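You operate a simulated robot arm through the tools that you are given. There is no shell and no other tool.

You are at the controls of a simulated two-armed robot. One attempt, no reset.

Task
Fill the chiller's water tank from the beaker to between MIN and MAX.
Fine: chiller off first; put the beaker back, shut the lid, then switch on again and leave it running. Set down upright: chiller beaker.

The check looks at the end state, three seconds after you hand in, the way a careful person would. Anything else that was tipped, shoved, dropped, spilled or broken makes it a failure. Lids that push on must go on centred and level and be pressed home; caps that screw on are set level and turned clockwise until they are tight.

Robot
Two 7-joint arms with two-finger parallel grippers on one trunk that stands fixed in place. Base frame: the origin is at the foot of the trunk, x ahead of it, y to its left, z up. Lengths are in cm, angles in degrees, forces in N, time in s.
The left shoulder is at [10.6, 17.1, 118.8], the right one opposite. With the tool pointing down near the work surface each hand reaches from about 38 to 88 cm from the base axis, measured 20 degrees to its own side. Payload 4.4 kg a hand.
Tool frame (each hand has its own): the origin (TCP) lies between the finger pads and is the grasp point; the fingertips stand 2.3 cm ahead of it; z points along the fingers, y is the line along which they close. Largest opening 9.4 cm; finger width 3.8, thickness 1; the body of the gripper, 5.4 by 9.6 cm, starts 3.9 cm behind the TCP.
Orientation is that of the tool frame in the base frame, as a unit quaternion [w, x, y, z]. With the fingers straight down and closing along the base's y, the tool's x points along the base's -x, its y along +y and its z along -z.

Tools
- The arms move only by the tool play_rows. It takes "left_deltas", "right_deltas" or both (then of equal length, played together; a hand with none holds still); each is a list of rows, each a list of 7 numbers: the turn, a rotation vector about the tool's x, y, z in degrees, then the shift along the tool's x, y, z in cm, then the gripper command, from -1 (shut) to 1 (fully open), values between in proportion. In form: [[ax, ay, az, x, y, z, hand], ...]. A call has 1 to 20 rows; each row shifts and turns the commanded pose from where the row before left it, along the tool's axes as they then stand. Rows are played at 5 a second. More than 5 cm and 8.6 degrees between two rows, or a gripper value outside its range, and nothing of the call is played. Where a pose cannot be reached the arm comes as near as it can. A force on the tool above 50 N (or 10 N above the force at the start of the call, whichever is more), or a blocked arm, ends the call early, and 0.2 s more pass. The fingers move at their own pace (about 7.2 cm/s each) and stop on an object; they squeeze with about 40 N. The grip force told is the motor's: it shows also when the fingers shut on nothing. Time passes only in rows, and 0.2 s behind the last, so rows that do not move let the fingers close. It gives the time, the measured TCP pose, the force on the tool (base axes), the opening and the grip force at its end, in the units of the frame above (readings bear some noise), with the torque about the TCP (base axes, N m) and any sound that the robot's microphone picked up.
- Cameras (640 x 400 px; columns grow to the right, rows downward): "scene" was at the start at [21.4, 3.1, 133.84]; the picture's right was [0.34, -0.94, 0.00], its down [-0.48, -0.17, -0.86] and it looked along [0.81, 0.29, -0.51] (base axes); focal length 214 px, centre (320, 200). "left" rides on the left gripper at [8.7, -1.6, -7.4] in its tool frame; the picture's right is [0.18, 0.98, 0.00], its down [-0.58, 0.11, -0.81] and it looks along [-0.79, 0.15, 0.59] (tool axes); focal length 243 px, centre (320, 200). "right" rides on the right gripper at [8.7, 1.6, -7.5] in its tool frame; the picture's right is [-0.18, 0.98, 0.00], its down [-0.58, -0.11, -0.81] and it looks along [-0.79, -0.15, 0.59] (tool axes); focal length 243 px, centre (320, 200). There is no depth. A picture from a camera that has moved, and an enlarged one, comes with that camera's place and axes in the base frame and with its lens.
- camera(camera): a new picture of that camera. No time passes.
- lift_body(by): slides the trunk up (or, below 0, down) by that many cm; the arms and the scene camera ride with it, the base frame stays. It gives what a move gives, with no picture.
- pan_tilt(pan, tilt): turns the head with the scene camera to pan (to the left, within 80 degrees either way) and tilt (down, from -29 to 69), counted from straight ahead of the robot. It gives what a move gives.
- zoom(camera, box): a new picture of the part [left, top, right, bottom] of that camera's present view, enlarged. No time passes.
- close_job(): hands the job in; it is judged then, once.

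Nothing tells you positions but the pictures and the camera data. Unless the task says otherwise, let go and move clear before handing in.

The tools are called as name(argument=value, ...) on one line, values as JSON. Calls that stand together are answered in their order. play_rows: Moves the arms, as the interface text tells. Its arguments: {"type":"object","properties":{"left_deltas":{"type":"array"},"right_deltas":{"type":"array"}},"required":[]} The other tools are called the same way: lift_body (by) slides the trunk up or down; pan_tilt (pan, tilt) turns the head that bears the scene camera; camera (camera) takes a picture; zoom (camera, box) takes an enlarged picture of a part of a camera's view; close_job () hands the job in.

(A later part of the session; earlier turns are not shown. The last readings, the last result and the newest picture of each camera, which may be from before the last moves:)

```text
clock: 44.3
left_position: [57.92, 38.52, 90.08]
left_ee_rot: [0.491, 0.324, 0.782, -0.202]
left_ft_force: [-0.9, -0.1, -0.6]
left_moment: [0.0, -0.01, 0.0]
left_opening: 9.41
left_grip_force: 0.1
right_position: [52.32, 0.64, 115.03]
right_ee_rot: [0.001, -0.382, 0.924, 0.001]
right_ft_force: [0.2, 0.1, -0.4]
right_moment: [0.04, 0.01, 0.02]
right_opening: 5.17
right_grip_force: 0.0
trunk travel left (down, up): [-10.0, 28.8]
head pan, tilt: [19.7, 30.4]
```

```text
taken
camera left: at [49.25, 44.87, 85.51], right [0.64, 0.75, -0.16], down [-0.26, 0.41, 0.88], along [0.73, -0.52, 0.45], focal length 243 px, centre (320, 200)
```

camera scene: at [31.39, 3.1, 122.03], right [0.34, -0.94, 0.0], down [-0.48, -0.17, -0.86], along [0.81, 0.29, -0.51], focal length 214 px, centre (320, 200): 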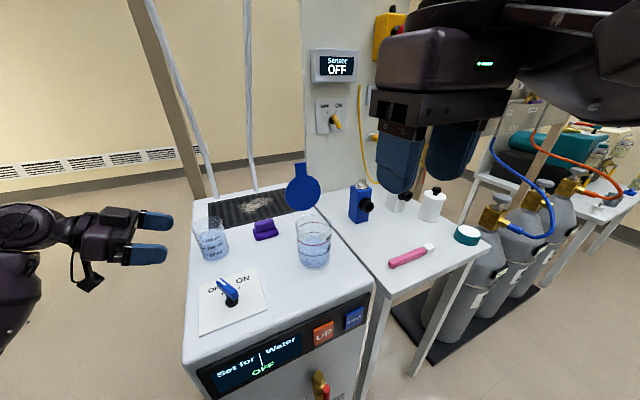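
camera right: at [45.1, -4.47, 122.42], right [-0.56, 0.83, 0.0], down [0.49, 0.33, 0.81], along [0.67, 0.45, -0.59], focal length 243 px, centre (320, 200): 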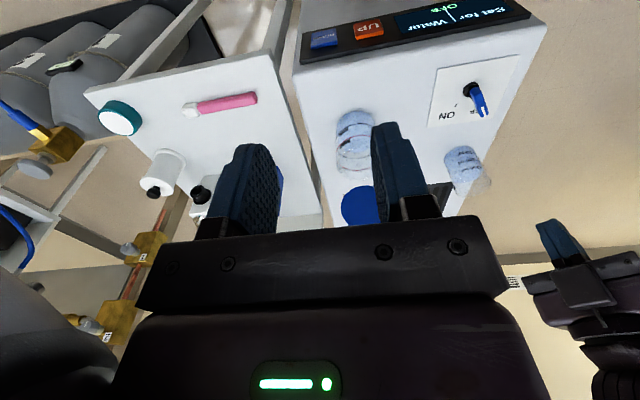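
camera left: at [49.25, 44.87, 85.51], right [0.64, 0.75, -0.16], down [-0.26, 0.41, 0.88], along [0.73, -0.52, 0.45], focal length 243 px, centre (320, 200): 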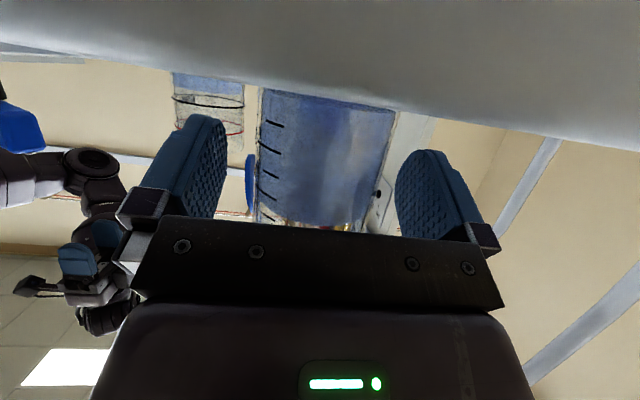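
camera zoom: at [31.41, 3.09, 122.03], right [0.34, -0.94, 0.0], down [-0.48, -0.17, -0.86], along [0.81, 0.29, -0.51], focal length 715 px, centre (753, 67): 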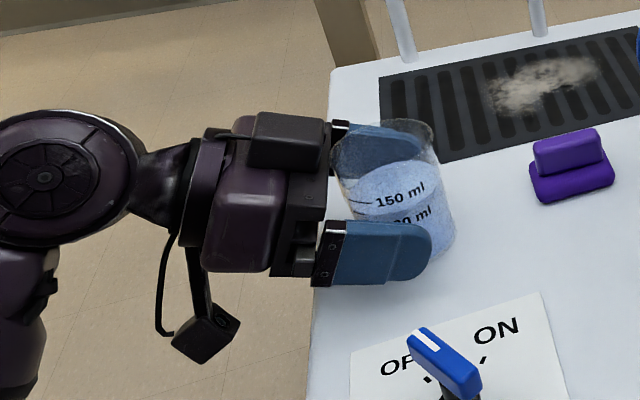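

The beaker sits between the fingers, so I'll close gently.

play_rows(left_deltas=[[0, 0, 0, 0, 0, 0, 0.6], [0, 0, 0, 0, 0, 0, 0.45], [0, 0, 0, 0, 0, 0, 0.35], [0, 0, 0, 0, 0, 0, 0.2], [0, 0, 0, 0, 0, 0, 0], [0, 0, 0, 0, 0, 0, -0.5], [0, 0, 0, 0, 0, 0, -1], [0, 0, 0, 0, 0, 0, -1]])

zoom(camera="scene", box=[100, 180, 280, 300])

camera(camera="left")

```text
clock: 46.1
left_position: [57.65, 38.55, 90.07]
left_ee_rot: [0.491, 0.324, 0.783, -0.202]
left_ft_force: [0.0, -0.5, 1.3]
left_moment: [-0.08, 0.06, 0.01]
left_opening: 5.96
left_grip_force: 39.7
right_position: [52.28, 0.58, 115.04]
right_ee_rot: [0.001, -0.381, 0.925, 0.001]
right_ft_force: [0.5, -0.4, -0.5]
right_moment: [0.04, -0.02, -0.03]
right_opening: 5.17
right_grip_force: 0.1
trunk travel left (down, up): [-10.0, 28.8]
head pan, tilt: [19.7, 30.4]
```

```text
3.33 times, centred on (190, 240) of scene
camera zoom: at [31.41, 3.09, 122.02], right [0.34, -0.94, 0.0], down [-0.48, -0.17, -0.86], along [0.81, 0.29, -0.51], focal length 715 px, centre (753, 67)
```

zoom: 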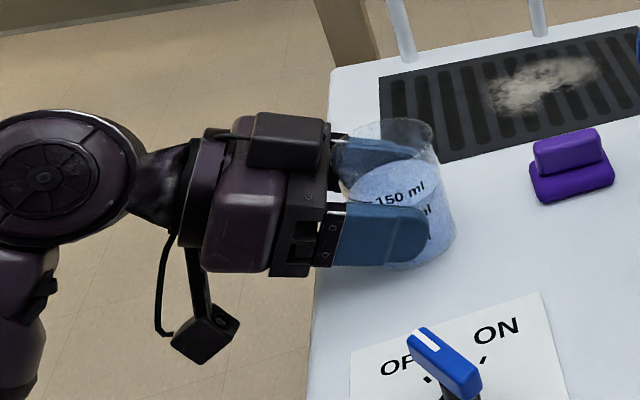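

```text
taken
camera left: at [49.22, 44.88, 85.5], right [0.64, 0.75, -0.16], down [-0.26, 0.41, 0.88], along [0.73, -0.52, 0.45], focal length 243 px, centre (320, 200)
```

left: 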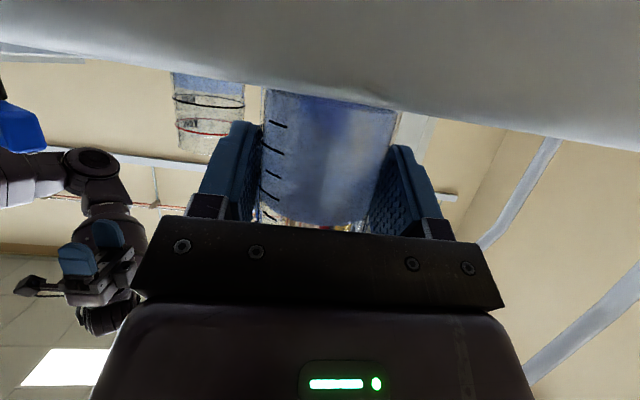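

The beaker is gripped at about 6 cm diameter. I'll lift it straight up slowly.

play_rows(left_deltas=[[0, 0, 0, -0.45, 0, -0.22, -1], [0, 0, 0, -0.9, 0, -0.44, -1], [0, 0, 0, -1.35, 0, -0.65, -1], [0, 0, 0, -1.8, 0, -0.87, -1], [0, 0, 0, -1.8, 0, -0.87, -1], [0, 0, 0, -1.8, 0, -0.87, -1], [0, 0, 0, -1.8, 0, -0.87, -1], [0, 0, 0, -1.35, 0, -0.65, -1], [0, 0, 0, -0.45, 0, -0.22, -1], [0, 0, 0, 0, 0, 0, -1]])

camera(camera="scene")

camera(camera="left")

```text
clock: 48.3
left_position: [57.78, 38.64, 103.11]
left_ee_rot: [0.489, 0.326, 0.783, -0.203]
left_ft_force: [-0.4, 0.6, -1.4]
left_moment: [0.0, 0.02, -0.04]
left_opening: 5.93
left_grip_force: 40.2
right_position: [52.3, 0.43, 115.03]
right_ee_rot: [0.001, -0.381, 0.924, 0.0]
right_ft_force: [0.9, -0.7, -1.0]
right_moment: [0.02, -0.01, 0.01]
right_opening: 5.19
right_grip_force: 0.1
trunk travel left (down, up): [-10.0, 28.8]
head pan, tilt: [19.7, 30.4]
```

```text
taken
camera scene: at [31.43, 3.11, 122.01], right [0.34, -0.94, 0.0], down [-0.48, -0.17, -0.86], along [0.81, 0.29, -0.51], focal length 214 px, centre (320, 200)
```

scene: 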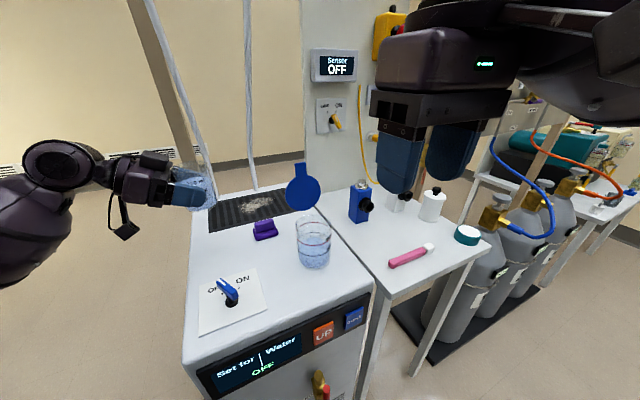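

```text
taken
camera left: at [49.24, 44.94, 98.51], right [0.64, 0.75, -0.16], down [-0.26, 0.41, 0.88], along [0.73, -0.52, 0.45], focal length 243 px, centre (320, 200)
```

left: 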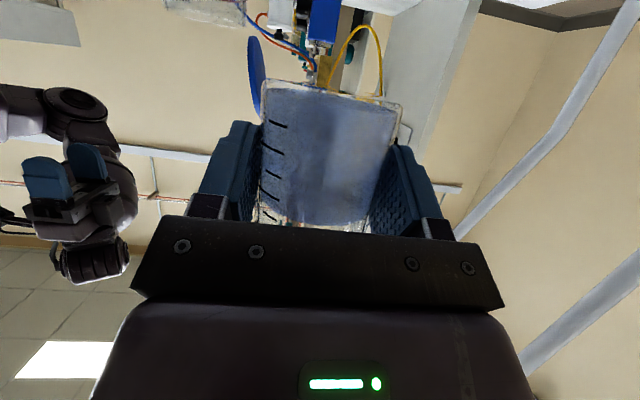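

The beaker is up and level. I'll carry it toward the tank, stopping about 8 cm upstream of its centre.

play_rows(left_deltas=[[0, 0, 0, -0.3, -0.6, 0.6, -1], [0, 0, 0, -0.6, -1.3, 1.25, -1], [0, 0, 0, -0.75, -1.6, 1.55, -1], [0, 0, 0, -0.75, -1.6, 1.55, -1], [0, 0, 0, -0.75, -1.6, 1.55, -1], [0, 0, 0, -0.75, -1.6, 1.55, -1], [0, 0, 0, -0.7, -1.45, 1.4, -1], [0, 0, 0, -0.5, -1.0, 1.0, -1], [0, 0, 0, -0.23, -0.45, 0.44, -1], [0, 0, 0, 0, 0, 0, -1]])

camera(camera="scene")

camera(camera="right")

```text
clock: 50.5
left_position: [58.37, 22.0, 103.18]
left_ee_rot: [0.49, 0.325, 0.783, -0.202]
left_ft_force: [0.0, 0.4, -1.3]
left_moment: [0.0, 0.03, 0.02]
left_opening: 5.93
left_grip_force: 40.4
right_position: [52.29, 0.44, 115.04]
right_ee_rot: [0.001, -0.381, 0.925, 0.0]
right_ft_force: [-0.1, 0.9, -0.2]
right_moment: [0.01, 0.03, 0.0]
right_opening: 5.16
right_grip_force: 0.1
trunk travel left (down, up): [-10.0, 28.8]
head pan, tilt: [19.7, 30.4]
```

```text
taken
camera scene: at [31.43, 3.1, 122.01], right [0.34, -0.94, 0.0], down [-0.48, -0.17, -0.86], along [0.81, 0.29, -0.51], focal length 214 px, centre (320, 200)
```

scene: 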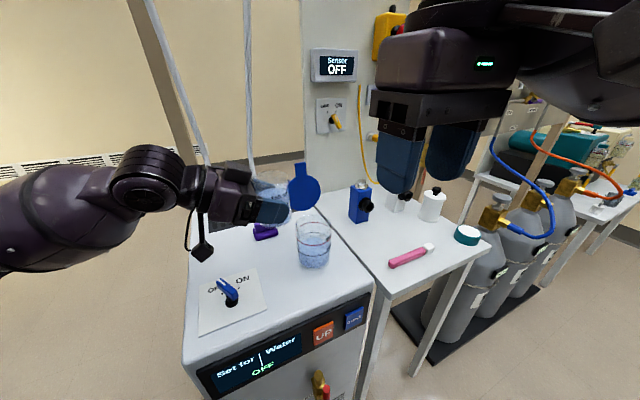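

```text
taken
camera right: at [45.12, -4.43, 122.43], right [-0.56, 0.83, 0.0], down [0.49, 0.33, 0.81], along [0.67, 0.45, -0.59], focal length 243 px, centre (320, 200)
```

right: 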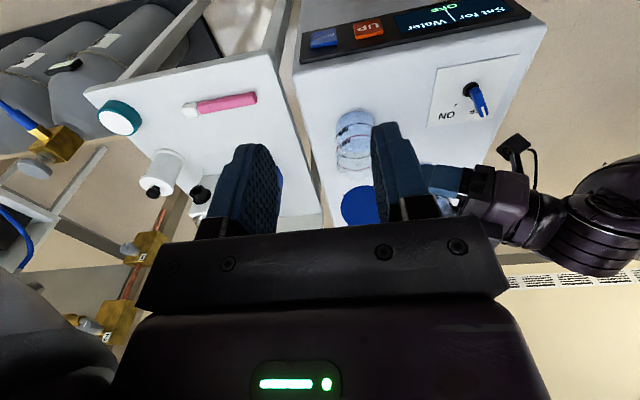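

I'll tilt the beaker 40° here first, which is still safely below the spill angle.

play_rows(left_deltas=[[0, 3, 0, 0, 0, 0, -1], [0, 5, 0, 0, 0, 0, -1], [0, 6, 0, 0, 0, 0, -1], [0, 6, 0, 0, 0, 0, -1], [0, 6, 0, 0, 0, 0, -1], [0, 6, 0, 0, 0, 0, -1], [0, 5, 0, 0, 0, 0, -1], [0, 3, 0, 0, 0, 0, -1], [0, 0, 0, 0, 0, 0, -1]])

camera(camera="scene")

zoom(camera="scene", box=[200, 130, 380, 290])

zoom(camera="right", box=[310, 80, 510, 240])

```text
clock: 52.5
left_position: [58.39, 21.94, 103.19]
left_ee_rot: [0.192, 0.374, 0.904, -0.079]
left_ft_force: [-0.5, 0.3, -1.3]
left_moment: [-0.01, 0.01, -0.02]
left_opening: 5.95
left_grip_force: 40.0
right_position: [52.39, 0.48, 115.1]
right_ee_rot: [0.001, -0.381, 0.925, 0.001]
right_ft_force: [0.3, 0.0, -0.7]
right_moment: [0.0, -0.01, -0.01]
right_opening: 5.18
right_grip_force: 0.0
trunk travel left (down, up): [-10.0, 28.8]
head pan, tilt: [19.7, 30.4]
```

```text
taken
camera scene: at [31.42, 3.1, 122.02], right [0.34, -0.94, 0.0], down [-0.48, -0.17, -0.86], along [0.81, 0.29, -0.51], focal length 214 px, centre (320, 200)
```

scene: 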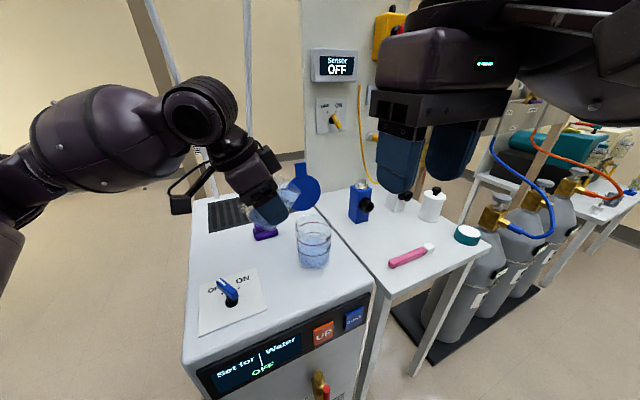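

```text
2.50 times, centred on (290, 210) of scene
camera zoom: at [31.42, 3.1, 122.02], right [0.34, -0.94, 0.0], down [-0.48, -0.17, -0.86], along [0.81, 0.29, -0.51], focal length 536 px, centre (395, 175)
```

zoom: 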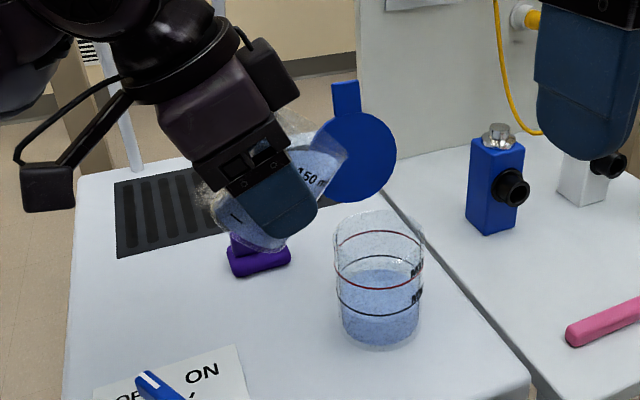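

```text
2.50 times, centred on (410, 160) of right
camera zoom: at [45.12, -4.43, 122.43], right [-0.56, 0.83, 0.0], down [0.49, 0.33, 0.81], along [0.67, 0.45, -0.59], focal length 606 px, centre (95, 300)
```

zoom: 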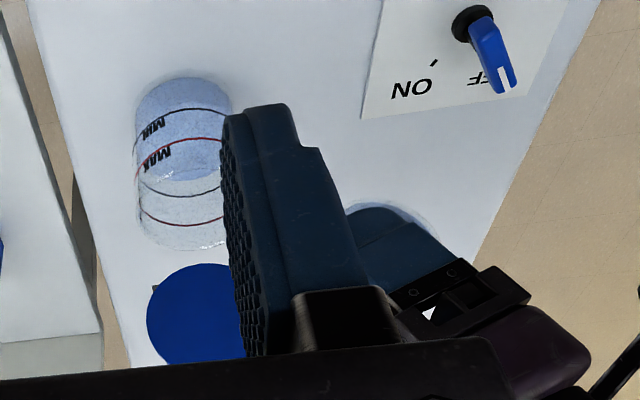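

The beaker is tilted with no loss. I'll bring the lip over the tank opening, then tilt to just under the pouring angle.

play_rows(left_deltas=[[0, 0, 0, -0.04, 0.03, 1.0, -1], [0, 0, 0, -0.05, 0.03, 1.7, -1], [0, 0, 0, -0.04, 0.03, 1.2, -1], [0, 0, 0, 0, 0, 0.54, -1], [0, 4, 0, 0, 0, 0, -1], [0, 4, 0, 0, 0, 0, -1], [0, 0, 0, 0, 0, 0, -1]])

zoom(camera="scene", box=[250, 170, 370, 280])

camera(camera="left")

zoom(camera="right", box=[310, 80, 510, 240])

```text
clock: 54.1
left_position: [59.88, 20.63, 98.97]
left_ee_rot: [0.129, 0.378, 0.915, -0.052]
left_ft_force: [-0.5, -0.4, -1.6]
left_moment: [0.02, -0.01, 0.01]
left_opening: 5.93
left_grip_force: 40.0
right_position: [52.52, 0.45, 115.1]
right_ee_rot: [0.002, -0.381, 0.925, 0.001]
right_ft_force: [0.1, -0.1, 0.1]
right_moment: [-0.03, -0.01, -0.02]
right_opening: 5.16
right_grip_force: 0.0
trunk travel left (down, up): [-10.0, 28.8]
head pan, tilt: [19.7, 30.4]
```

```text
3.64 times, centred on (310, 225) of scene
camera zoom: at [31.42, 3.1, 122.02], right [0.34, -0.94, 0.0], down [-0.48, -0.17, -0.86], along [0.81, 0.29, -0.51], focal length 780 px, centre (356, 109)
```

zoom: 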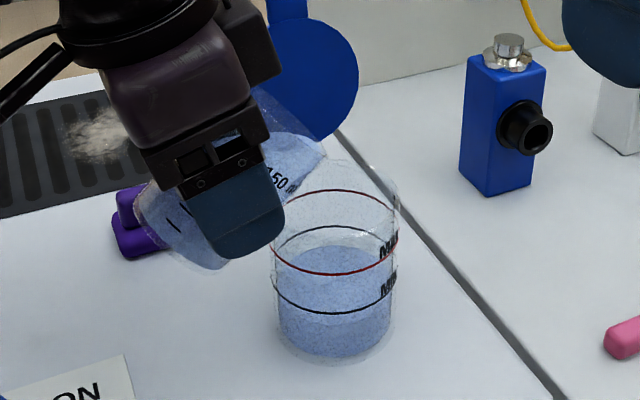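

```text
taken
camera left: at [51.34, 26.97, 103.74], right [0.57, 0.82, -0.05], down [0.31, -0.16, 0.94], along [0.76, -0.55, -0.35], focal length 243 px, centre (320, 200)
```

left: 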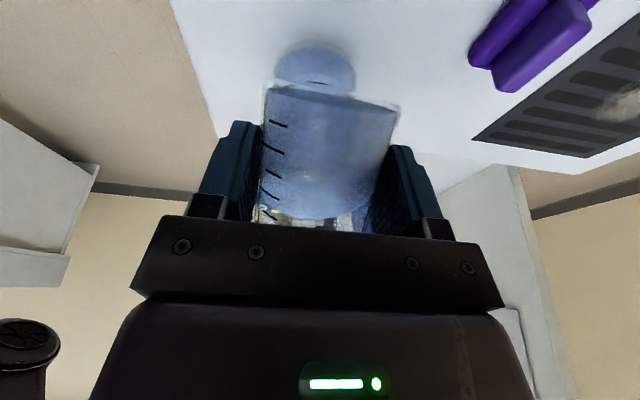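

```text
2.50 times, centred on (410, 160) of right
camera zoom: at [45.12, -4.43, 122.43], right [-0.56, 0.83, 0.0], down [0.49, 0.33, 0.81], along [0.67, 0.45, -0.59], focal length 606 px, centre (95, 300)
```

zoom: 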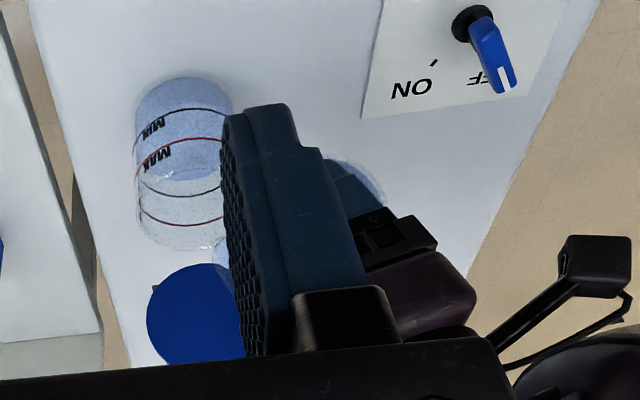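

The lip is about 1 cm upstream of the tank centre and just above the rim, so I'll start pouring in small tilt steps.

play_rows(left_deltas=[[0, 2, 0, 0, 0, 0, -1], [0, 2, 0, 0, 0, 0, -1], [0, 2, 0, 0, 0, 0, -1], [0, 2, 0, 0, 0, 0, -1], [0, 0, 0, 0, 0, 0, -1], [0, 0, 0, 0, 0, 0, -1], [0, 0, 0, 0, 0, 0, -1]])

zoom(camera="scene", box=[250, 170, 370, 280])

camera(camera="left")

```text
clock: 55.7
left_position: [59.78, 20.64, 98.92]
left_ee_rot: [0.064, 0.382, 0.922, -0.025]
left_ft_force: [-0.4, -0.7, -0.6]
left_moment: [0.0, 0.0, 0.02]
left_opening: 5.94
left_grip_force: 39.9
right_position: [52.36, 0.51, 115.05]
right_ee_rot: [0.001, -0.381, 0.925, 0.0]
right_ft_force: [-0.2, -0.5, -0.8]
right_moment: [-0.01, 0.02, 0.03]
right_opening: 5.16
right_grip_force: 0.0
trunk travel left (down, up): [-10.0, 28.8]
head pan, tilt: [19.7, 30.4]
```

```text
3.64 times, centred on (310, 225) of scene
camera zoom: at [31.42, 3.1, 122.02], right [0.34, -0.94, 0.0], down [-0.48, -0.17, -0.86], along [0.81, 0.29, -0.51], focal length 780 px, centre (356, 109)
```

zoom: 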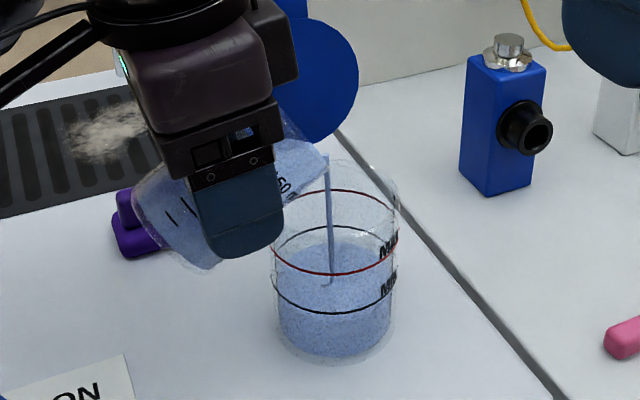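

```text
taken
camera left: at [51.87, 26.38, 105.15], right [0.57, 0.82, -0.02], down [0.4, -0.25, 0.88], along [0.72, -0.51, -0.47], focal length 243 px, centre (320, 200)
```

left: 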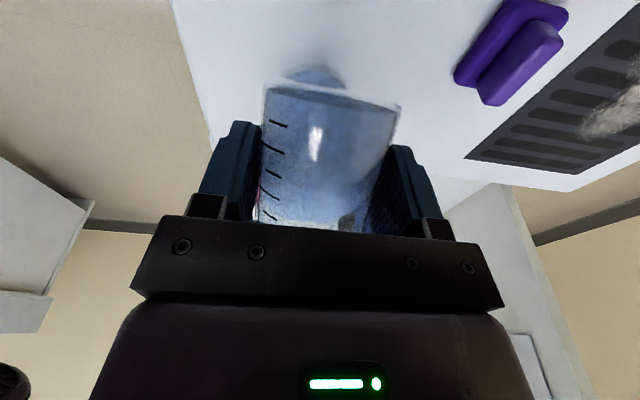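

A thin stream is falling into the middle of the tank. I'll hold for a moment and then tilt a little more.

play_rows(left_deltas=[[0, 0, 0, 0, 0, 0, -1], [0, 0, 0, 0, 0, 0, -1], [0, 0, 0, 0, 0, 0, -1], [0, 0, 0, 0, 0, 0, -1], [0, 0, 0, 0, 0, 0, -1], [0, 0, 0, 0, 0, 0, -1]])

zoom(camera="scene", box=[250, 170, 370, 280])

```text
clock: 57.1
left_position: [59.74, 20.69, 99.08]
left_ee_rot: [0.064, 0.382, 0.922, -0.026]
left_ft_force: [0.1, 0.3, -2.3]
left_moment: [0.0, 0.0, 0.01]
left_opening: 5.94
left_grip_force: 39.7
right_position: [52.46, 0.45, 115.01]
right_ee_rot: [0.002, -0.381, 0.924, 0.001]
right_ft_force: [1.2, 0.6, 0.1]
right_moment: [0.01, -0.02, 0.0]
right_opening: 5.18
right_grip_force: 0.0
trunk travel left (down, up): [-10.0, 28.8]
head pan, tilt: [19.7, 30.4]
```

```text
3.64 times, centred on (310, 225) of scene
camera zoom: at [31.42, 3.1, 122.02], right [0.34, -0.94, 0.0], down [-0.48, -0.17, -0.86], along [0.81, 0.29, -0.51], focal length 780 px, centre (356, 109)
```

zoom: 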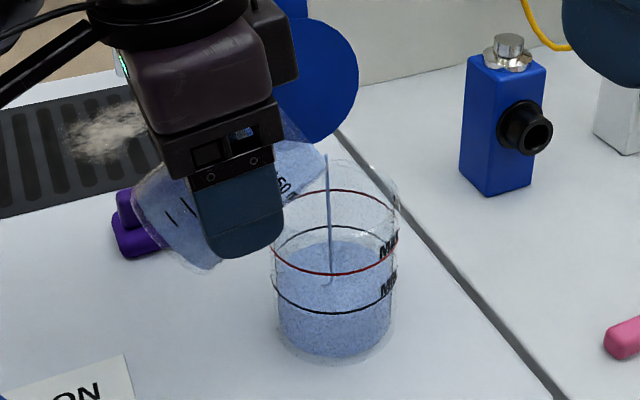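

play_rows(left_deltas=[[0, 2, 0, 0, 0, 0, -1], [0, 2, 0, 0, 0, 0, -1], [0, 2, 0, 0, 0, 0, -1], [0, 0, 0, 0, 0, 0, -1], [0, 0, 0, 0, 0, 0, -1], [0, 0, 0, 0, 0, 0, -1], [0, 0, 0, 0, 0, 0, -1], [0, 0, 0, 0, 0, 0, -1]])

zoom(camera="scene", box=[250, 170, 370, 280])

```text
clock: 58.9
left_position: [59.77, 20.61, 98.96]
left_ee_rot: [0.016, 0.382, 0.924, -0.006]
left_ft_force: [-0.1, -0.4, -1.6]
left_moment: [0.02, 0.03, 0.01]
left_opening: 5.92
left_grip_force: 40.0
right_position: [52.46, 0.58, 114.91]
right_ee_rot: [0.002, -0.381, 0.924, 0.001]
right_ft_force: [0.1, -0.7, 0.1]
right_moment: [0.01, 0.01, 0.0]
right_opening: 5.15
right_grip_force: 0.1
trunk travel left (down, up): [-10.0, 28.8]
head pan, tilt: [19.7, 30.4]
```

```text
3.64 times, centred on (310, 225) of scene
camera zoom: at [31.42, 3.1, 122.02], right [0.34, -0.94, 0.0], down [-0.48, -0.17, -0.86], along [0.81, 0.29, -0.51], focal length 780 px, centre (356, 109)
```

zoom: 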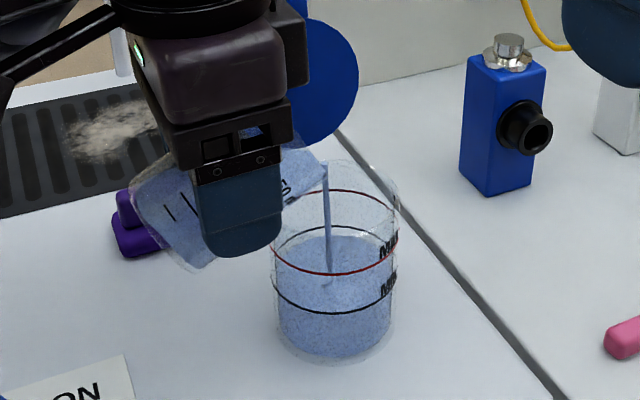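

The level is rising slowly toward MIN. I'll tilt further.

play_rows(left_deltas=[[0, 2, 0, 0, 0, 0, -1], [0, 2, 0, 0, 0, 0, -1], [0, 0, 0, 0, 0, 0, -1], [0, 0, 0, 0, 0, 0, -1], [0, 0, 0, 0, 0, 0, -1], [0, 0, 0, 0, 0, 0, -1], [0, 0, 0, 0, 0, 0, -1], [0, 0, 0, 0, 0, 0, -1], [0, 0, 0, 0, 0, 0, -1], [0, 0, 0, 0, 0, 0, -1], [0, 0, 0, 0, 0, 0, -1], [0, 0, 0, 0, 0, 0, -1]])

zoom(camera="scene", box=[250, 170, 370, 280])

```text
clock: 61.5
left_position: [59.83, 20.81, 99.15]
left_ee_rot: [-0.016, 0.382, 0.924, 0.008]
left_ft_force: [0.2, -0.4, -1.0]
left_moment: [0.03, 0.04, 0.0]
left_opening: 5.93
left_grip_force: 39.5
right_position: [52.45, 0.6, 115.07]
right_ee_rot: [0.003, -0.38, 0.925, 0.0]
right_ft_force: [-0.4, 0.9, -0.2]
right_moment: [-0.02, 0.03, -0.02]
right_opening: 5.16
right_grip_force: 0.0
trunk travel left (down, up): [-10.0, 28.8]
head pan, tilt: [19.7, 30.4]
```

```text
3.64 times, centred on (310, 225) of scene
camera zoom: at [31.42, 3.1, 122.02], right [0.34, -0.94, 0.0], down [-0.48, -0.17, -0.86], along [0.81, 0.29, -0.51], focal length 780 px, centre (356, 109)
```

zoom: 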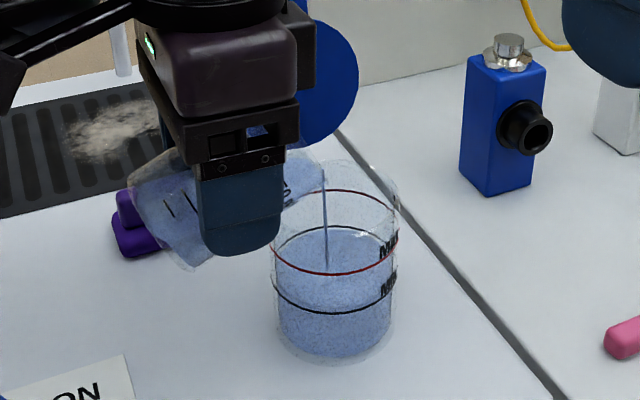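

The level is now about at MIN. I'll continue in small steps.

play_rows(left_deltas=[[0, 2, 0, 0, 0, 0, -1], [0, 2, 0, 0, 0, 0, -1], [0, 0, 0, 0, 0, 0, -1], [0, 0, 0, 0, 0, 0, -1], [0, 0, 0, 0, 0, 0, -1], [0, 0, 0, 0, 0, 0, -1], [0, 0, 0, 0, 0, 0, -1], [0, 0, 0, 0, 0, 0, -1], [0, 0, 0, 0, 0, 0, -1], [0, 0, 0, 0, 0, 0, -1], [0, 0, 0, 0, 0, 0, -1], [0, 0, 0, 0, 0, 0, -1]])

zoom(camera="scene", box=[250, 170, 370, 280])

```text
clock: 64.1
left_position: [59.84, 20.65, 99.06]
left_ee_rot: [-0.048, 0.382, 0.923, 0.021]
left_ft_force: [-1.2, 0.2, -1.8]
left_moment: [-0.02, 0.01, 0.01]
left_opening: 5.97
left_grip_force: 39.9
right_position: [52.42, 0.58, 115.06]
right_ee_rot: [0.001, -0.381, 0.925, 0.0]
right_ft_force: [-0.4, 0.7, 0.1]
right_moment: [0.0, 0.0, 0.02]
right_opening: 5.16
right_grip_force: 0.1
trunk travel left (down, up): [-10.0, 28.8]
head pan, tilt: [19.7, 30.4]
```

```text
3.64 times, centred on (310, 225) of scene
camera zoom: at [31.42, 3.1, 122.02], right [0.34, -0.94, 0.0], down [-0.48, -0.17, -0.86], along [0.81, 0.29, -0.51], focal length 780 px, centre (356, 109)
```

zoom: 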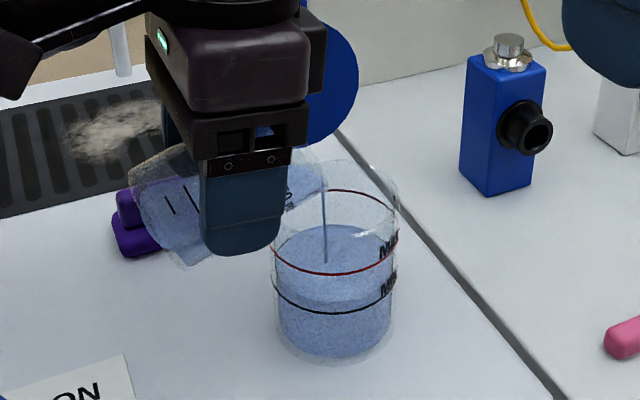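

play_rows(left_deltas=[[0, 2, 0, 0, 0, 0, -1], [0, 2, 0, 0, 0, 0, -1], [0, 0, 0, 0, 0, 0, -1], [0, 0, 0, 0, 0, 0, -1], [0, 0, 0, 0, 0, 0, -1], [0, 0, 0, 0, 0, 0, -1], [0, 0, 0, 0, 0, 0, -1], [0, 0, 0, 0, 0, 0, -1], [0, 0, 0, 0, 0, 0, -1], [0, 0, 0, 0, 0, 0, -1], [0, 0, 0, 0, 0, 0, -1], [0, 0, 0, 0, 0, 0, -1]])

zoom(camera="scene", box=[250, 170, 370, 280])

```text
clock: 66.7
left_position: [59.83, 20.63, 99.08]
left_ee_rot: [-0.081, 0.381, 0.921, 0.034]
left_ft_force: [0.3, -0.1, -1.7]
left_moment: [0.02, -0.02, -0.01]
left_opening: 5.91
left_grip_force: 39.7
right_position: [52.34, 0.57, 115.0]
right_ee_rot: [0.001, -0.381, 0.924, 0.0]
right_ft_force: [-0.7, 0.7, 0.5]
right_moment: [0.01, -0.05, 0.02]
right_opening: 5.14
right_grip_force: 0.0
trunk travel left (down, up): [-10.0, 28.8]
head pan, tilt: [19.7, 30.4]
```

```text
3.64 times, centred on (310, 225) of scene
camera zoom: at [31.42, 3.1, 122.02], right [0.34, -0.94, 0.0], down [-0.48, -0.17, -0.86], along [0.81, 0.29, -0.51], focal length 780 px, centre (356, 109)
```

zoom: 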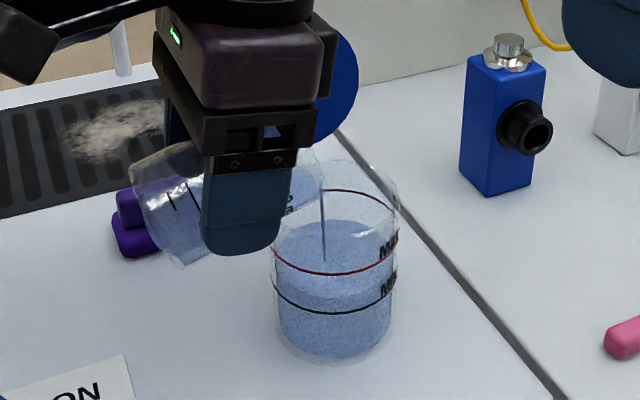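

The level is about a quarter of the way from MIN to MAX. I'll tilt 4° more.

play_rows(left_deltas=[[0, 2, 0, 0, 0, 0, -1], [0, 2, 0, 0, 0, 0, -1], [0, 0, 0, 0, 0, 0, -1], [0, 0, 0, 0, 0, 0, -1], [0, 0, 0, 0, 0, 0, -1], [0, 0, 0, 0, 0, 0, -1], [0, 0, 0, 0, 0, 0, -1], [0, 0, 0, 0, 0, 0, -1], [0, 0, 0, 0, 0, 0, -1], [0, 0, 0, 0, 0, 0, -1], [0, 0, 0, 0, 0, 0, -1], [0, 0, 0, 0, 0, 0, -1]])

zoom(camera="scene", box=[250, 170, 370, 280])

```text
clock: 69.3
left_position: [59.81, 20.68, 99.13]
left_ee_rot: [-0.113, 0.379, 0.917, 0.047]
left_ft_force: [-0.2, 1.3, -1.9]
left_moment: [0.02, 0.01, -0.01]
left_opening: 5.95
left_grip_force: 39.6
right_position: [52.44, 0.51, 115.05]
right_ee_rot: [0.002, -0.381, 0.925, 0.001]
right_ft_force: [1.0, -0.3, -0.2]
right_moment: [-0.03, -0.04, -0.02]
right_opening: 5.16
right_grip_force: 0.0
trunk travel left (down, up): [-10.0, 28.8]
head pan, tilt: [19.7, 30.4]
```

```text
3.64 times, centred on (310, 225) of scene
camera zoom: at [31.42, 3.1, 122.02], right [0.34, -0.94, 0.0], down [-0.48, -0.17, -0.86], along [0.81, 0.29, -0.51], focal length 780 px, centre (356, 109)
```

zoom: 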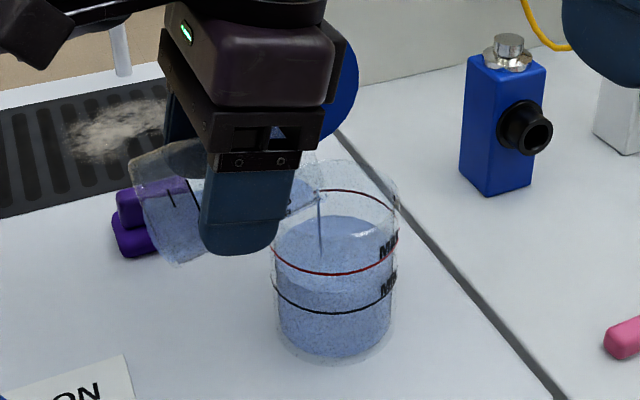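

play_rows(left_deltas=[[0, 2, 0, 0, 0, 0, -1], [0, 2, 0, 0, 0, 0, -1], [0, 0, 0, 0, 0, 0, -1], [0, 0, 0, 0, 0, 0, -1], [0, 0, 0, 0, 0, 0, -1], [0, 0, 0, 0, 0, 0, -1], [0, 0, 0, 0, 0, 0, -1], [0, 0, 0, 0, 0, 0, -1], [0, 0, 0, 0, 0, 0, -1], [0, 0, 0, 0, 0, 0, -1]])

zoom(camera="scene", box=[250, 170, 370, 280])

```text
clock: 71.5
left_position: [59.96, 20.79, 99.02]
left_ee_rot: [-0.144, 0.377, 0.913, 0.06]
left_ft_force: [0.0, -0.2, -1.5]
left_moment: [0.0, -0.02, 0.01]
left_opening: 5.92
left_grip_force: 39.7
right_position: [52.46, 0.52, 115.01]
right_ee_rot: [0.003, -0.382, 0.924, 0.001]
right_ft_force: [-0.6, 0.2, 0.6]
right_moment: [0.03, 0.0, -0.03]
right_opening: 5.16
right_grip_force: 0.0
trunk travel left (down, up): [-10.0, 28.8]
head pan, tilt: [19.7, 30.4]
```

```text
3.64 times, centred on (310, 225) of scene
camera zoom: at [31.42, 3.1, 122.02], right [0.34, -0.94, 0.0], down [-0.48, -0.17, -0.86], along [0.81, 0.29, -0.51], focal length 780 px, centre (356, 109)
```

zoom: 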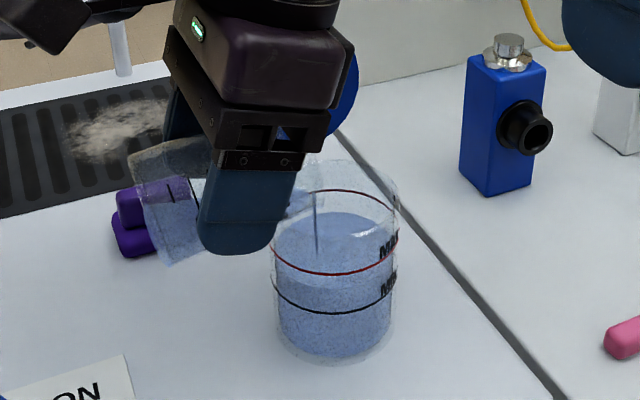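

The level is a bit under midway between MIN and MAX, which is good. I'll stop here and tilt back over the tank.

play_rows(left_deltas=[[0, -6, 0, 0, 0, 0, -1], [0, -7, 0, 0, 0, 0, -1], [0, -7, 0, 0, 0, 0, -1], [0, -7, 0, 0, 0, 0, -1], [0, -7, 0, 0, 0, 0, -1], [0, 0, 0, 0, 0, 0, -1], [0, 0, 0, 0, 0, 0, -1], [0, 0, 0, 0, 0, 0, -1]])

zoom(camera="scene", box=[250, 170, 370, 280])

```text
clock: 73.3
left_position: [59.87, 20.65, 99.02]
left_ee_rot: [0.13, 0.379, 0.915, -0.054]
left_ft_force: [-0.3, -0.2, -1.8]
left_moment: [-0.03, 0.0, -0.02]
left_opening: 5.92
left_grip_force: 39.8
right_position: [52.34, 0.58, 115.08]
right_ee_rot: [0.002, -0.382, 0.924, 0.001]
right_ft_force: [0.9, 0.7, -0.3]
right_moment: [0.01, 0.0, 0.03]
right_opening: 5.16
right_grip_force: 0.1
trunk travel left (down, up): [-10.0, 28.8]
head pan, tilt: [19.7, 30.4]
```

```text
3.64 times, centred on (310, 225) of scene
camera zoom: at [31.43, 3.12, 122.01], right [0.34, -0.94, 0.0], down [-0.48, -0.17, -0.86], along [0.81, 0.29, -0.51], focal length 780 px, centre (356, 109)
```

zoom: 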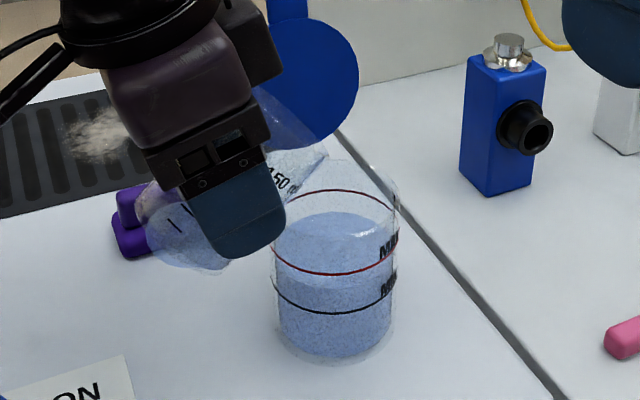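

The stream has stopped and the level is about 40% of the way between MIN and MAX. I'll raise the beaker clear and bring it upright.

play_rows(left_deltas=[[0, -4, 0, 0, 0, 0, -1], [0, -4, 0, 0, 0, 0, -1], [0, 0, 0, 0.04, -0.03, -1.2, -1], [0, 0, 0, 0.05, -0.03, -1.7, -1], [0, 0, 0, 0.04, -0.03, -1.54, -1], [0, -4, 0, 0, 0, 0, -1], [0, -6, 0, 0, 0, 0, -1], [0, -6, 0, 0, 0, 0, -1], [0, -6, 0, 0, 0, 0, -1], [0, -6, 0, 0, 0, 0, -1], [0, -6, 0, 0, 0, 0, -1], [0, -4, 0, 0, 0, 0, -1], [0, -2, 0, 0, 0, 0, -1], [0, 0, 0, 0, 0, 0, -1], [0, 0, 0, 0, 0, 0, -1]])

camera(camera="scene")

zoom(camera="scene", box=[230, 160, 370, 290])

```text
clock: 76.5
left_position: [58.38, 21.92, 103.01]
left_ee_rot: [0.491, 0.325, 0.783, -0.202]
left_ft_force: [-0.1, 0.5, -2.1]
left_moment: [-0.02, 0.01, 0.0]
left_opening: 5.93
left_grip_force: 40.5
right_position: [52.41, 0.66, 115.02]
right_ee_rot: [0.002, -0.381, 0.924, 0.0]
right_ft_force: [-0.4, -0.2, -0.2]
right_moment: [-0.02, 0.04, 0.01]
right_opening: 5.14
right_grip_force: 0.0
trunk travel left (down, up): [-10.0, 28.8]
head pan, tilt: [19.7, 30.4]
```

```text
taken
camera scene: at [31.42, 3.1, 122.02], right [0.34, -0.94, 0.0], down [-0.48, -0.17, -0.86], along [0.81, 0.29, -0.51], focal length 214 px, centre (320, 200)
```

scene: 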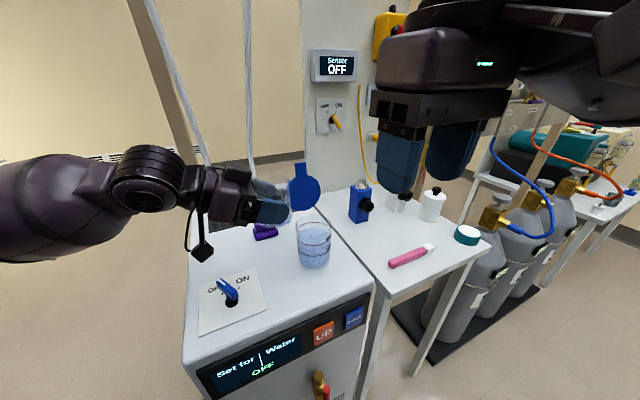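

```text
3.08 times, centred on (300, 225) of scene
camera zoom: at [31.42, 3.1, 122.02], right [0.34, -0.94, 0.0], down [-0.48, -0.17, -0.86], along [0.81, 0.29, -0.51], focal length 660 px, centre (382, 123)
```

zoom: 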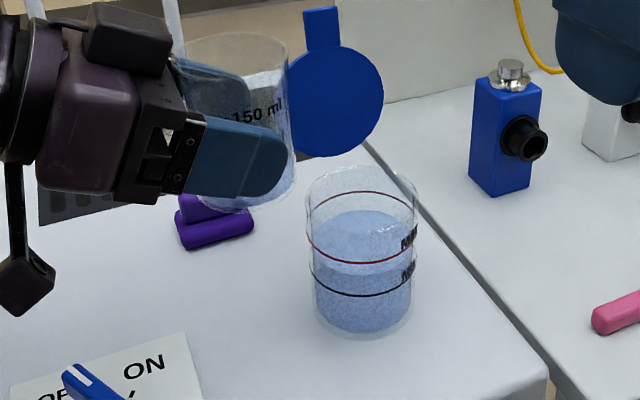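

The beaker is upright and nothing looks spilled. I'll carry it back along the same path.

play_rows(left_deltas=[[0, 0, 0, 0.23, 0.45, -0.44, -1], [0, 0, 0, 0.5, 1.0, -1.0, -1], [0, 0, 0, 0.7, 1.45, -1.4, -1], [0, 0, 0, 0.75, 1.6, -1.55, -1], [0, 0, 0, 0.75, 1.6, -1.55, -1], [0, 0, 0, 0.75, 1.6, -1.55, -1], [0, 0, 0, 0.75, 1.6, -1.55, -1], [0, 0, 0, 0.6, 1.3, -1.25, -1], [0, 0, 0, 0.3, 0.6, -0.6, -1], [0, 0, 0, 0, 0, 0, -1], [0, 0, 0, 0, 0, 0, -1]])

play_rows(left_deltas=[[0, 0, 0, 0.45, 0, 0.22, -1], [0, 0, 0, 1.35, 0, 0.65, -1], [0, 0, 0, 1.8, 0, 0.87, -1], [0, 0, 0, 1.8, 0, 0.87, -1], [0, 0, 0, 1.8, 0, 0.87, -1], [0, 0, 0, 1.8, 0, 0.87, -1], [0, 0, 0, 1.35, 0, 0.65, -1], [0, 0, 0, 0, 0, 0, -1]])

camera(camera="scene")

camera(camera="left")

```text
clock: 78.9
left_position: [57.79, 38.39, 103.17]
left_ee_rot: [0.49, 0.325, 0.783, -0.202]
left_ft_force: [-1.1, 0.5, -2.2]
left_moment: [0.03, -0.02, 0.0]
left_opening: 5.92
left_grip_force: 39.9
right_position: [52.39, 0.46, 115.0]
right_ee_rot: [0.001, -0.381, 0.925, 0.0]
right_ft_force: [-0.1, 0.0, 0.5]
right_moment: [0.0, -0.02, 0.0]
right_opening: 5.18
right_grip_force: 0.1
trunk travel left (down, up): [-10.0, 28.8]
head pan, tilt: [19.7, 30.4]
```

```text
clock: 80.7
left_position: [57.68, 38.4, 91.61]
left_ee_rot: [0.489, 0.326, 0.783, -0.203]
left_ft_force: [0.7, 0.2, -0.4]
left_moment: [0.02, 0.02, 0.02]
left_opening: 5.94
left_grip_force: 40.0
right_position: [52.45, 0.42, 115.04]
right_ee_rot: [0.001, -0.381, 0.925, 0.0]
right_ft_force: [0.0, -1.2, -0.2]
right_moment: [0.03, 0.03, -0.02]
right_opening: 5.17
right_grip_force: 0.0
trunk travel left (down, up): [-10.0, 28.8]
head pan, tilt: [19.7, 30.4]
```

```text
taken
camera scene: at [31.41, 3.11, 122.02], right [0.34, -0.94, 0.0], down [-0.48, -0.17, -0.86], along [0.81, 0.29, -0.51], focal length 214 px, centre (320, 200)
```

scene: 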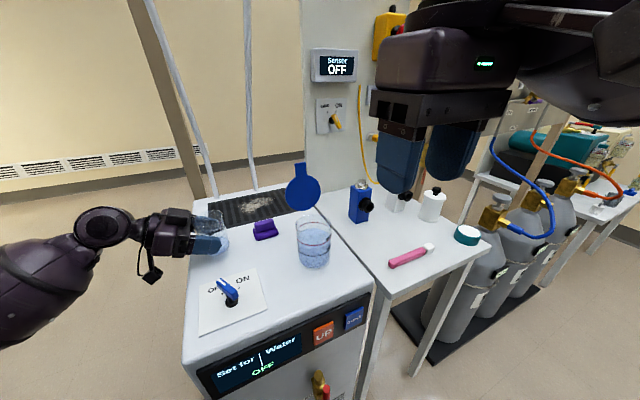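

```text
taken
camera left: at [49.15, 44.79, 87.05], right [0.64, 0.75, -0.16], down [-0.26, 0.41, 0.88], along [0.73, -0.52, 0.45], focal length 243 px, centre (320, 200)
```

left: 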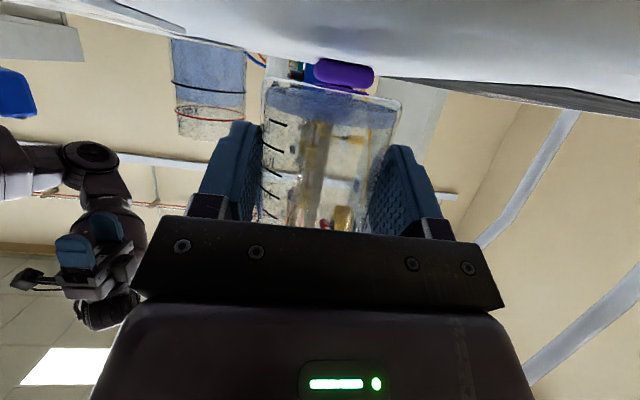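

The beaker is 1.5 cm above the surface. I'll check the tank level from the side and then set it down.

zoom(camera="left", box=[140, 20, 280, 150])

play_rows(left_deltas=[[0, 0, 0, 0.45, 0, 0.22, -1], [0, 0, 0, 0.45, 0, 0.22, -1], [0, 0, 0, 0.22, 0, 0.11, -1], [0, 0, 0, 0.2, 0, 0.1, -1], [0, 0, 0, 0, 0, 0, -1]])

zoom(camera="scene", box=[130, 190, 280, 300])

camera(camera="left")

```text
3.08 times, centred on (210, 85) of left
camera zoom: at [49.15, 44.79, 87.05], right [0.64, 0.75, -0.16], down [-0.26, 0.41, 0.88], along [0.73, -0.52, 0.45], focal length 746 px, centre (658, 554)
```

zoom: 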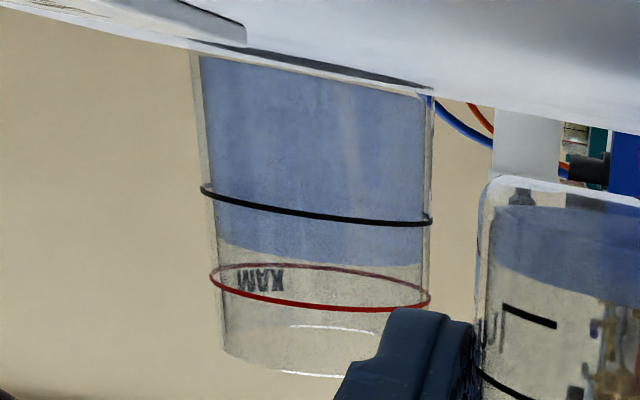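

```text
clock: 81.9
left_position: [57.72, 38.45, 90.05]
left_ee_rot: [0.49, 0.325, 0.783, -0.202]
left_ft_force: [0.3, 0.5, -0.6]
left_moment: [0.05, 0.02, 0.02]
left_opening: 5.96
left_grip_force: 39.8
right_position: [52.46, 0.56, 115.05]
right_ee_rot: [0.002, -0.381, 0.925, 0.0]
right_ft_force: [-0.5, -0.7, 0.3]
right_moment: [0.01, 0.0, -0.04]
right_opening: 5.15
right_grip_force: 0.1
trunk travel left (down, up): [-10.0, 28.8]
head pan, tilt: [19.7, 30.4]
```

```text
3.64 times, centred on (205, 245) of scene
camera zoom: at [31.42, 3.11, 122.02], right [0.34, -0.94, 0.0], down [-0.48, -0.17, -0.86], along [0.81, 0.29, -0.51], focal length 780 px, centre (738, 36)
```

zoom: 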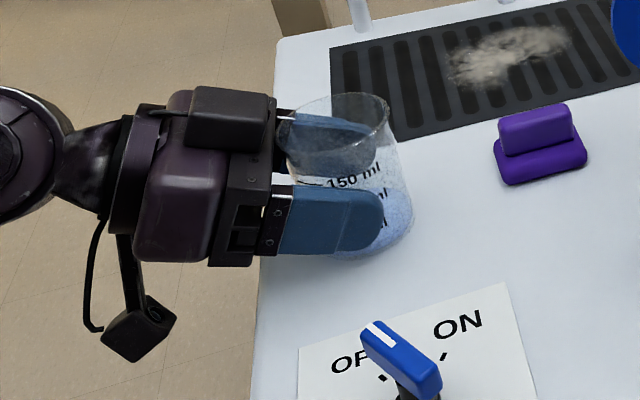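

```text
taken
camera left: at [49.13, 44.85, 85.55], right [0.64, 0.75, -0.16], down [-0.26, 0.41, 0.88], along [0.73, -0.52, 0.45], focal length 243 px, centre (320, 200)
```

left: 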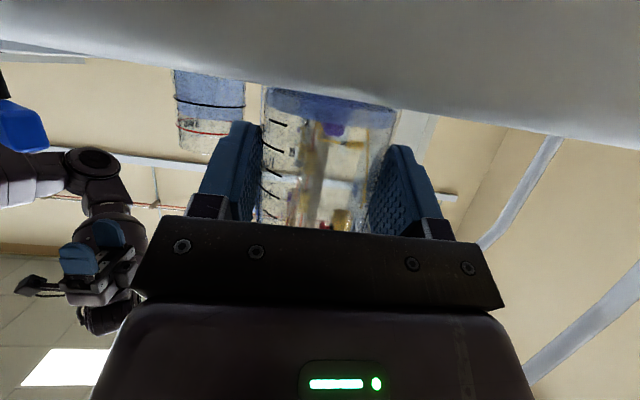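

The side view confirms the water is between MIN and MAX. I'll lower a hair to make sure the beaker touches, then open gently.

play_rows(left_deltas=[[0, 0, 0, 0.09, 0, 0.04, -1], [0, 0, 0, 0, 0, 0, -1]])

```text
clock: 82.5
left_position: [57.6, 38.54, 90.04]
left_ee_rot: [0.491, 0.325, 0.783, -0.201]
left_ft_force: [1.2, 0.7, 3.9]
left_moment: [-0.02, 0.07, 0.0]
left_opening: 5.95
left_grip_force: 40.3
right_position: [52.4, 0.4, 115.05]
right_ee_rot: [0.001, -0.38, 0.925, 0.0]
right_ft_force: [0.0, 0.4, 0.3]
right_moment: [0.0, 0.02, 0.01]
right_opening: 5.2
right_grip_force: 0.1
trunk travel left (down, up): [-10.0, 28.8]
head pan, tilt: [19.7, 30.4]
```

It's in contact with the table. I'll release and back straight out.

play_rows(left_deltas=[[0, 0, 0, 0, 0, 0, 0.35], [0, 0, 0, 0, 0, 0, 0.6], [0, 0, 0, 0, 0, 0, 1], [0, 0, 0, 0, 0, 0, 1], [0, 0, 0, 0, 0, -1.5, 1], [0, 0, 0, 0, 0, -2.5, 1], [0, 0, 0, 0, 0, -3, 1], [0, 0, 0, 0, 0, -3, 1], [0, 0, 0, 0, 0, 0, 1]])

camera(camera="scene")

camera(camera="left")

zoom(camera="scene", box=[170, 190, 350, 310])

```text
clock: 84.5
left_position: [51.22, 44.97, 94.5]
left_ee_rot: [0.489, 0.325, 0.784, -0.202]
left_ft_force: [0.2, 0.1, -1.0]
left_moment: [0.0, 0.01, 0.0]
left_opening: 9.4
left_grip_force: 0.1
right_position: [52.41, 0.55, 114.93]
right_ee_rot: [0.001, -0.382, 0.924, 0.001]
right_ft_force: [0.0, -1.1, 0.7]
right_moment: [0.01, 0.01, 0.03]
right_opening: 5.17
right_grip_force: 0.2
trunk travel left (down, up): [-10.0, 28.8]
head pan, tilt: [19.7, 30.4]
```

```text
taken
camera scene: at [31.42, 3.11, 122.01], right [0.34, -0.94, 0.0], down [-0.48, -0.17, -0.86], along [0.81, 0.29, -0.51], focal length 214 px, centre (320, 200)
```

scene: 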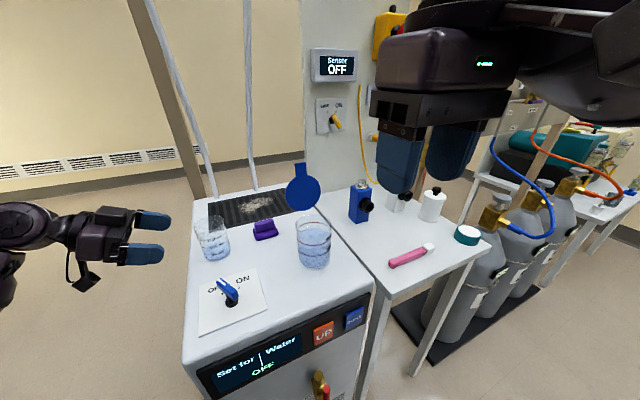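

```text
taken
camera left: at [42.69, 51.29, 89.88], right [0.64, 0.75, -0.16], down [-0.26, 0.41, 0.88], along [0.73, -0.52, 0.45], focal length 243 px, centre (320, 200)
```

left: 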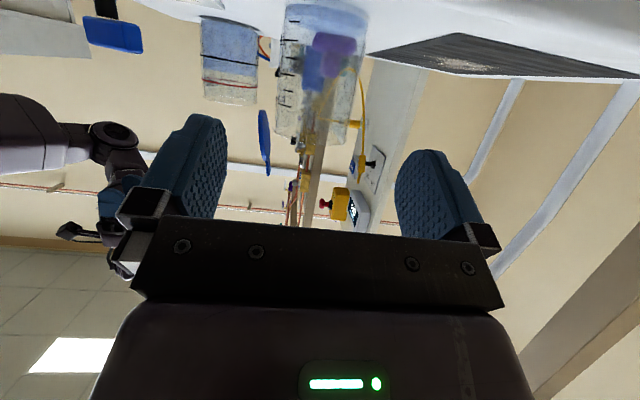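

```text
3.33 times, centred on (260, 250) of scene
camera zoom: at [31.42, 3.11, 122.01], right [0.34, -0.94, 0.0], down [-0.48, -0.17, -0.86], along [0.81, 0.29, -0.51], focal length 715 px, centre (520, 33)
```

zoom: 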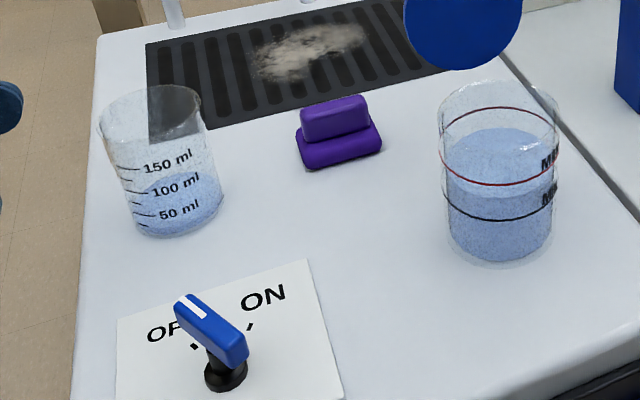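

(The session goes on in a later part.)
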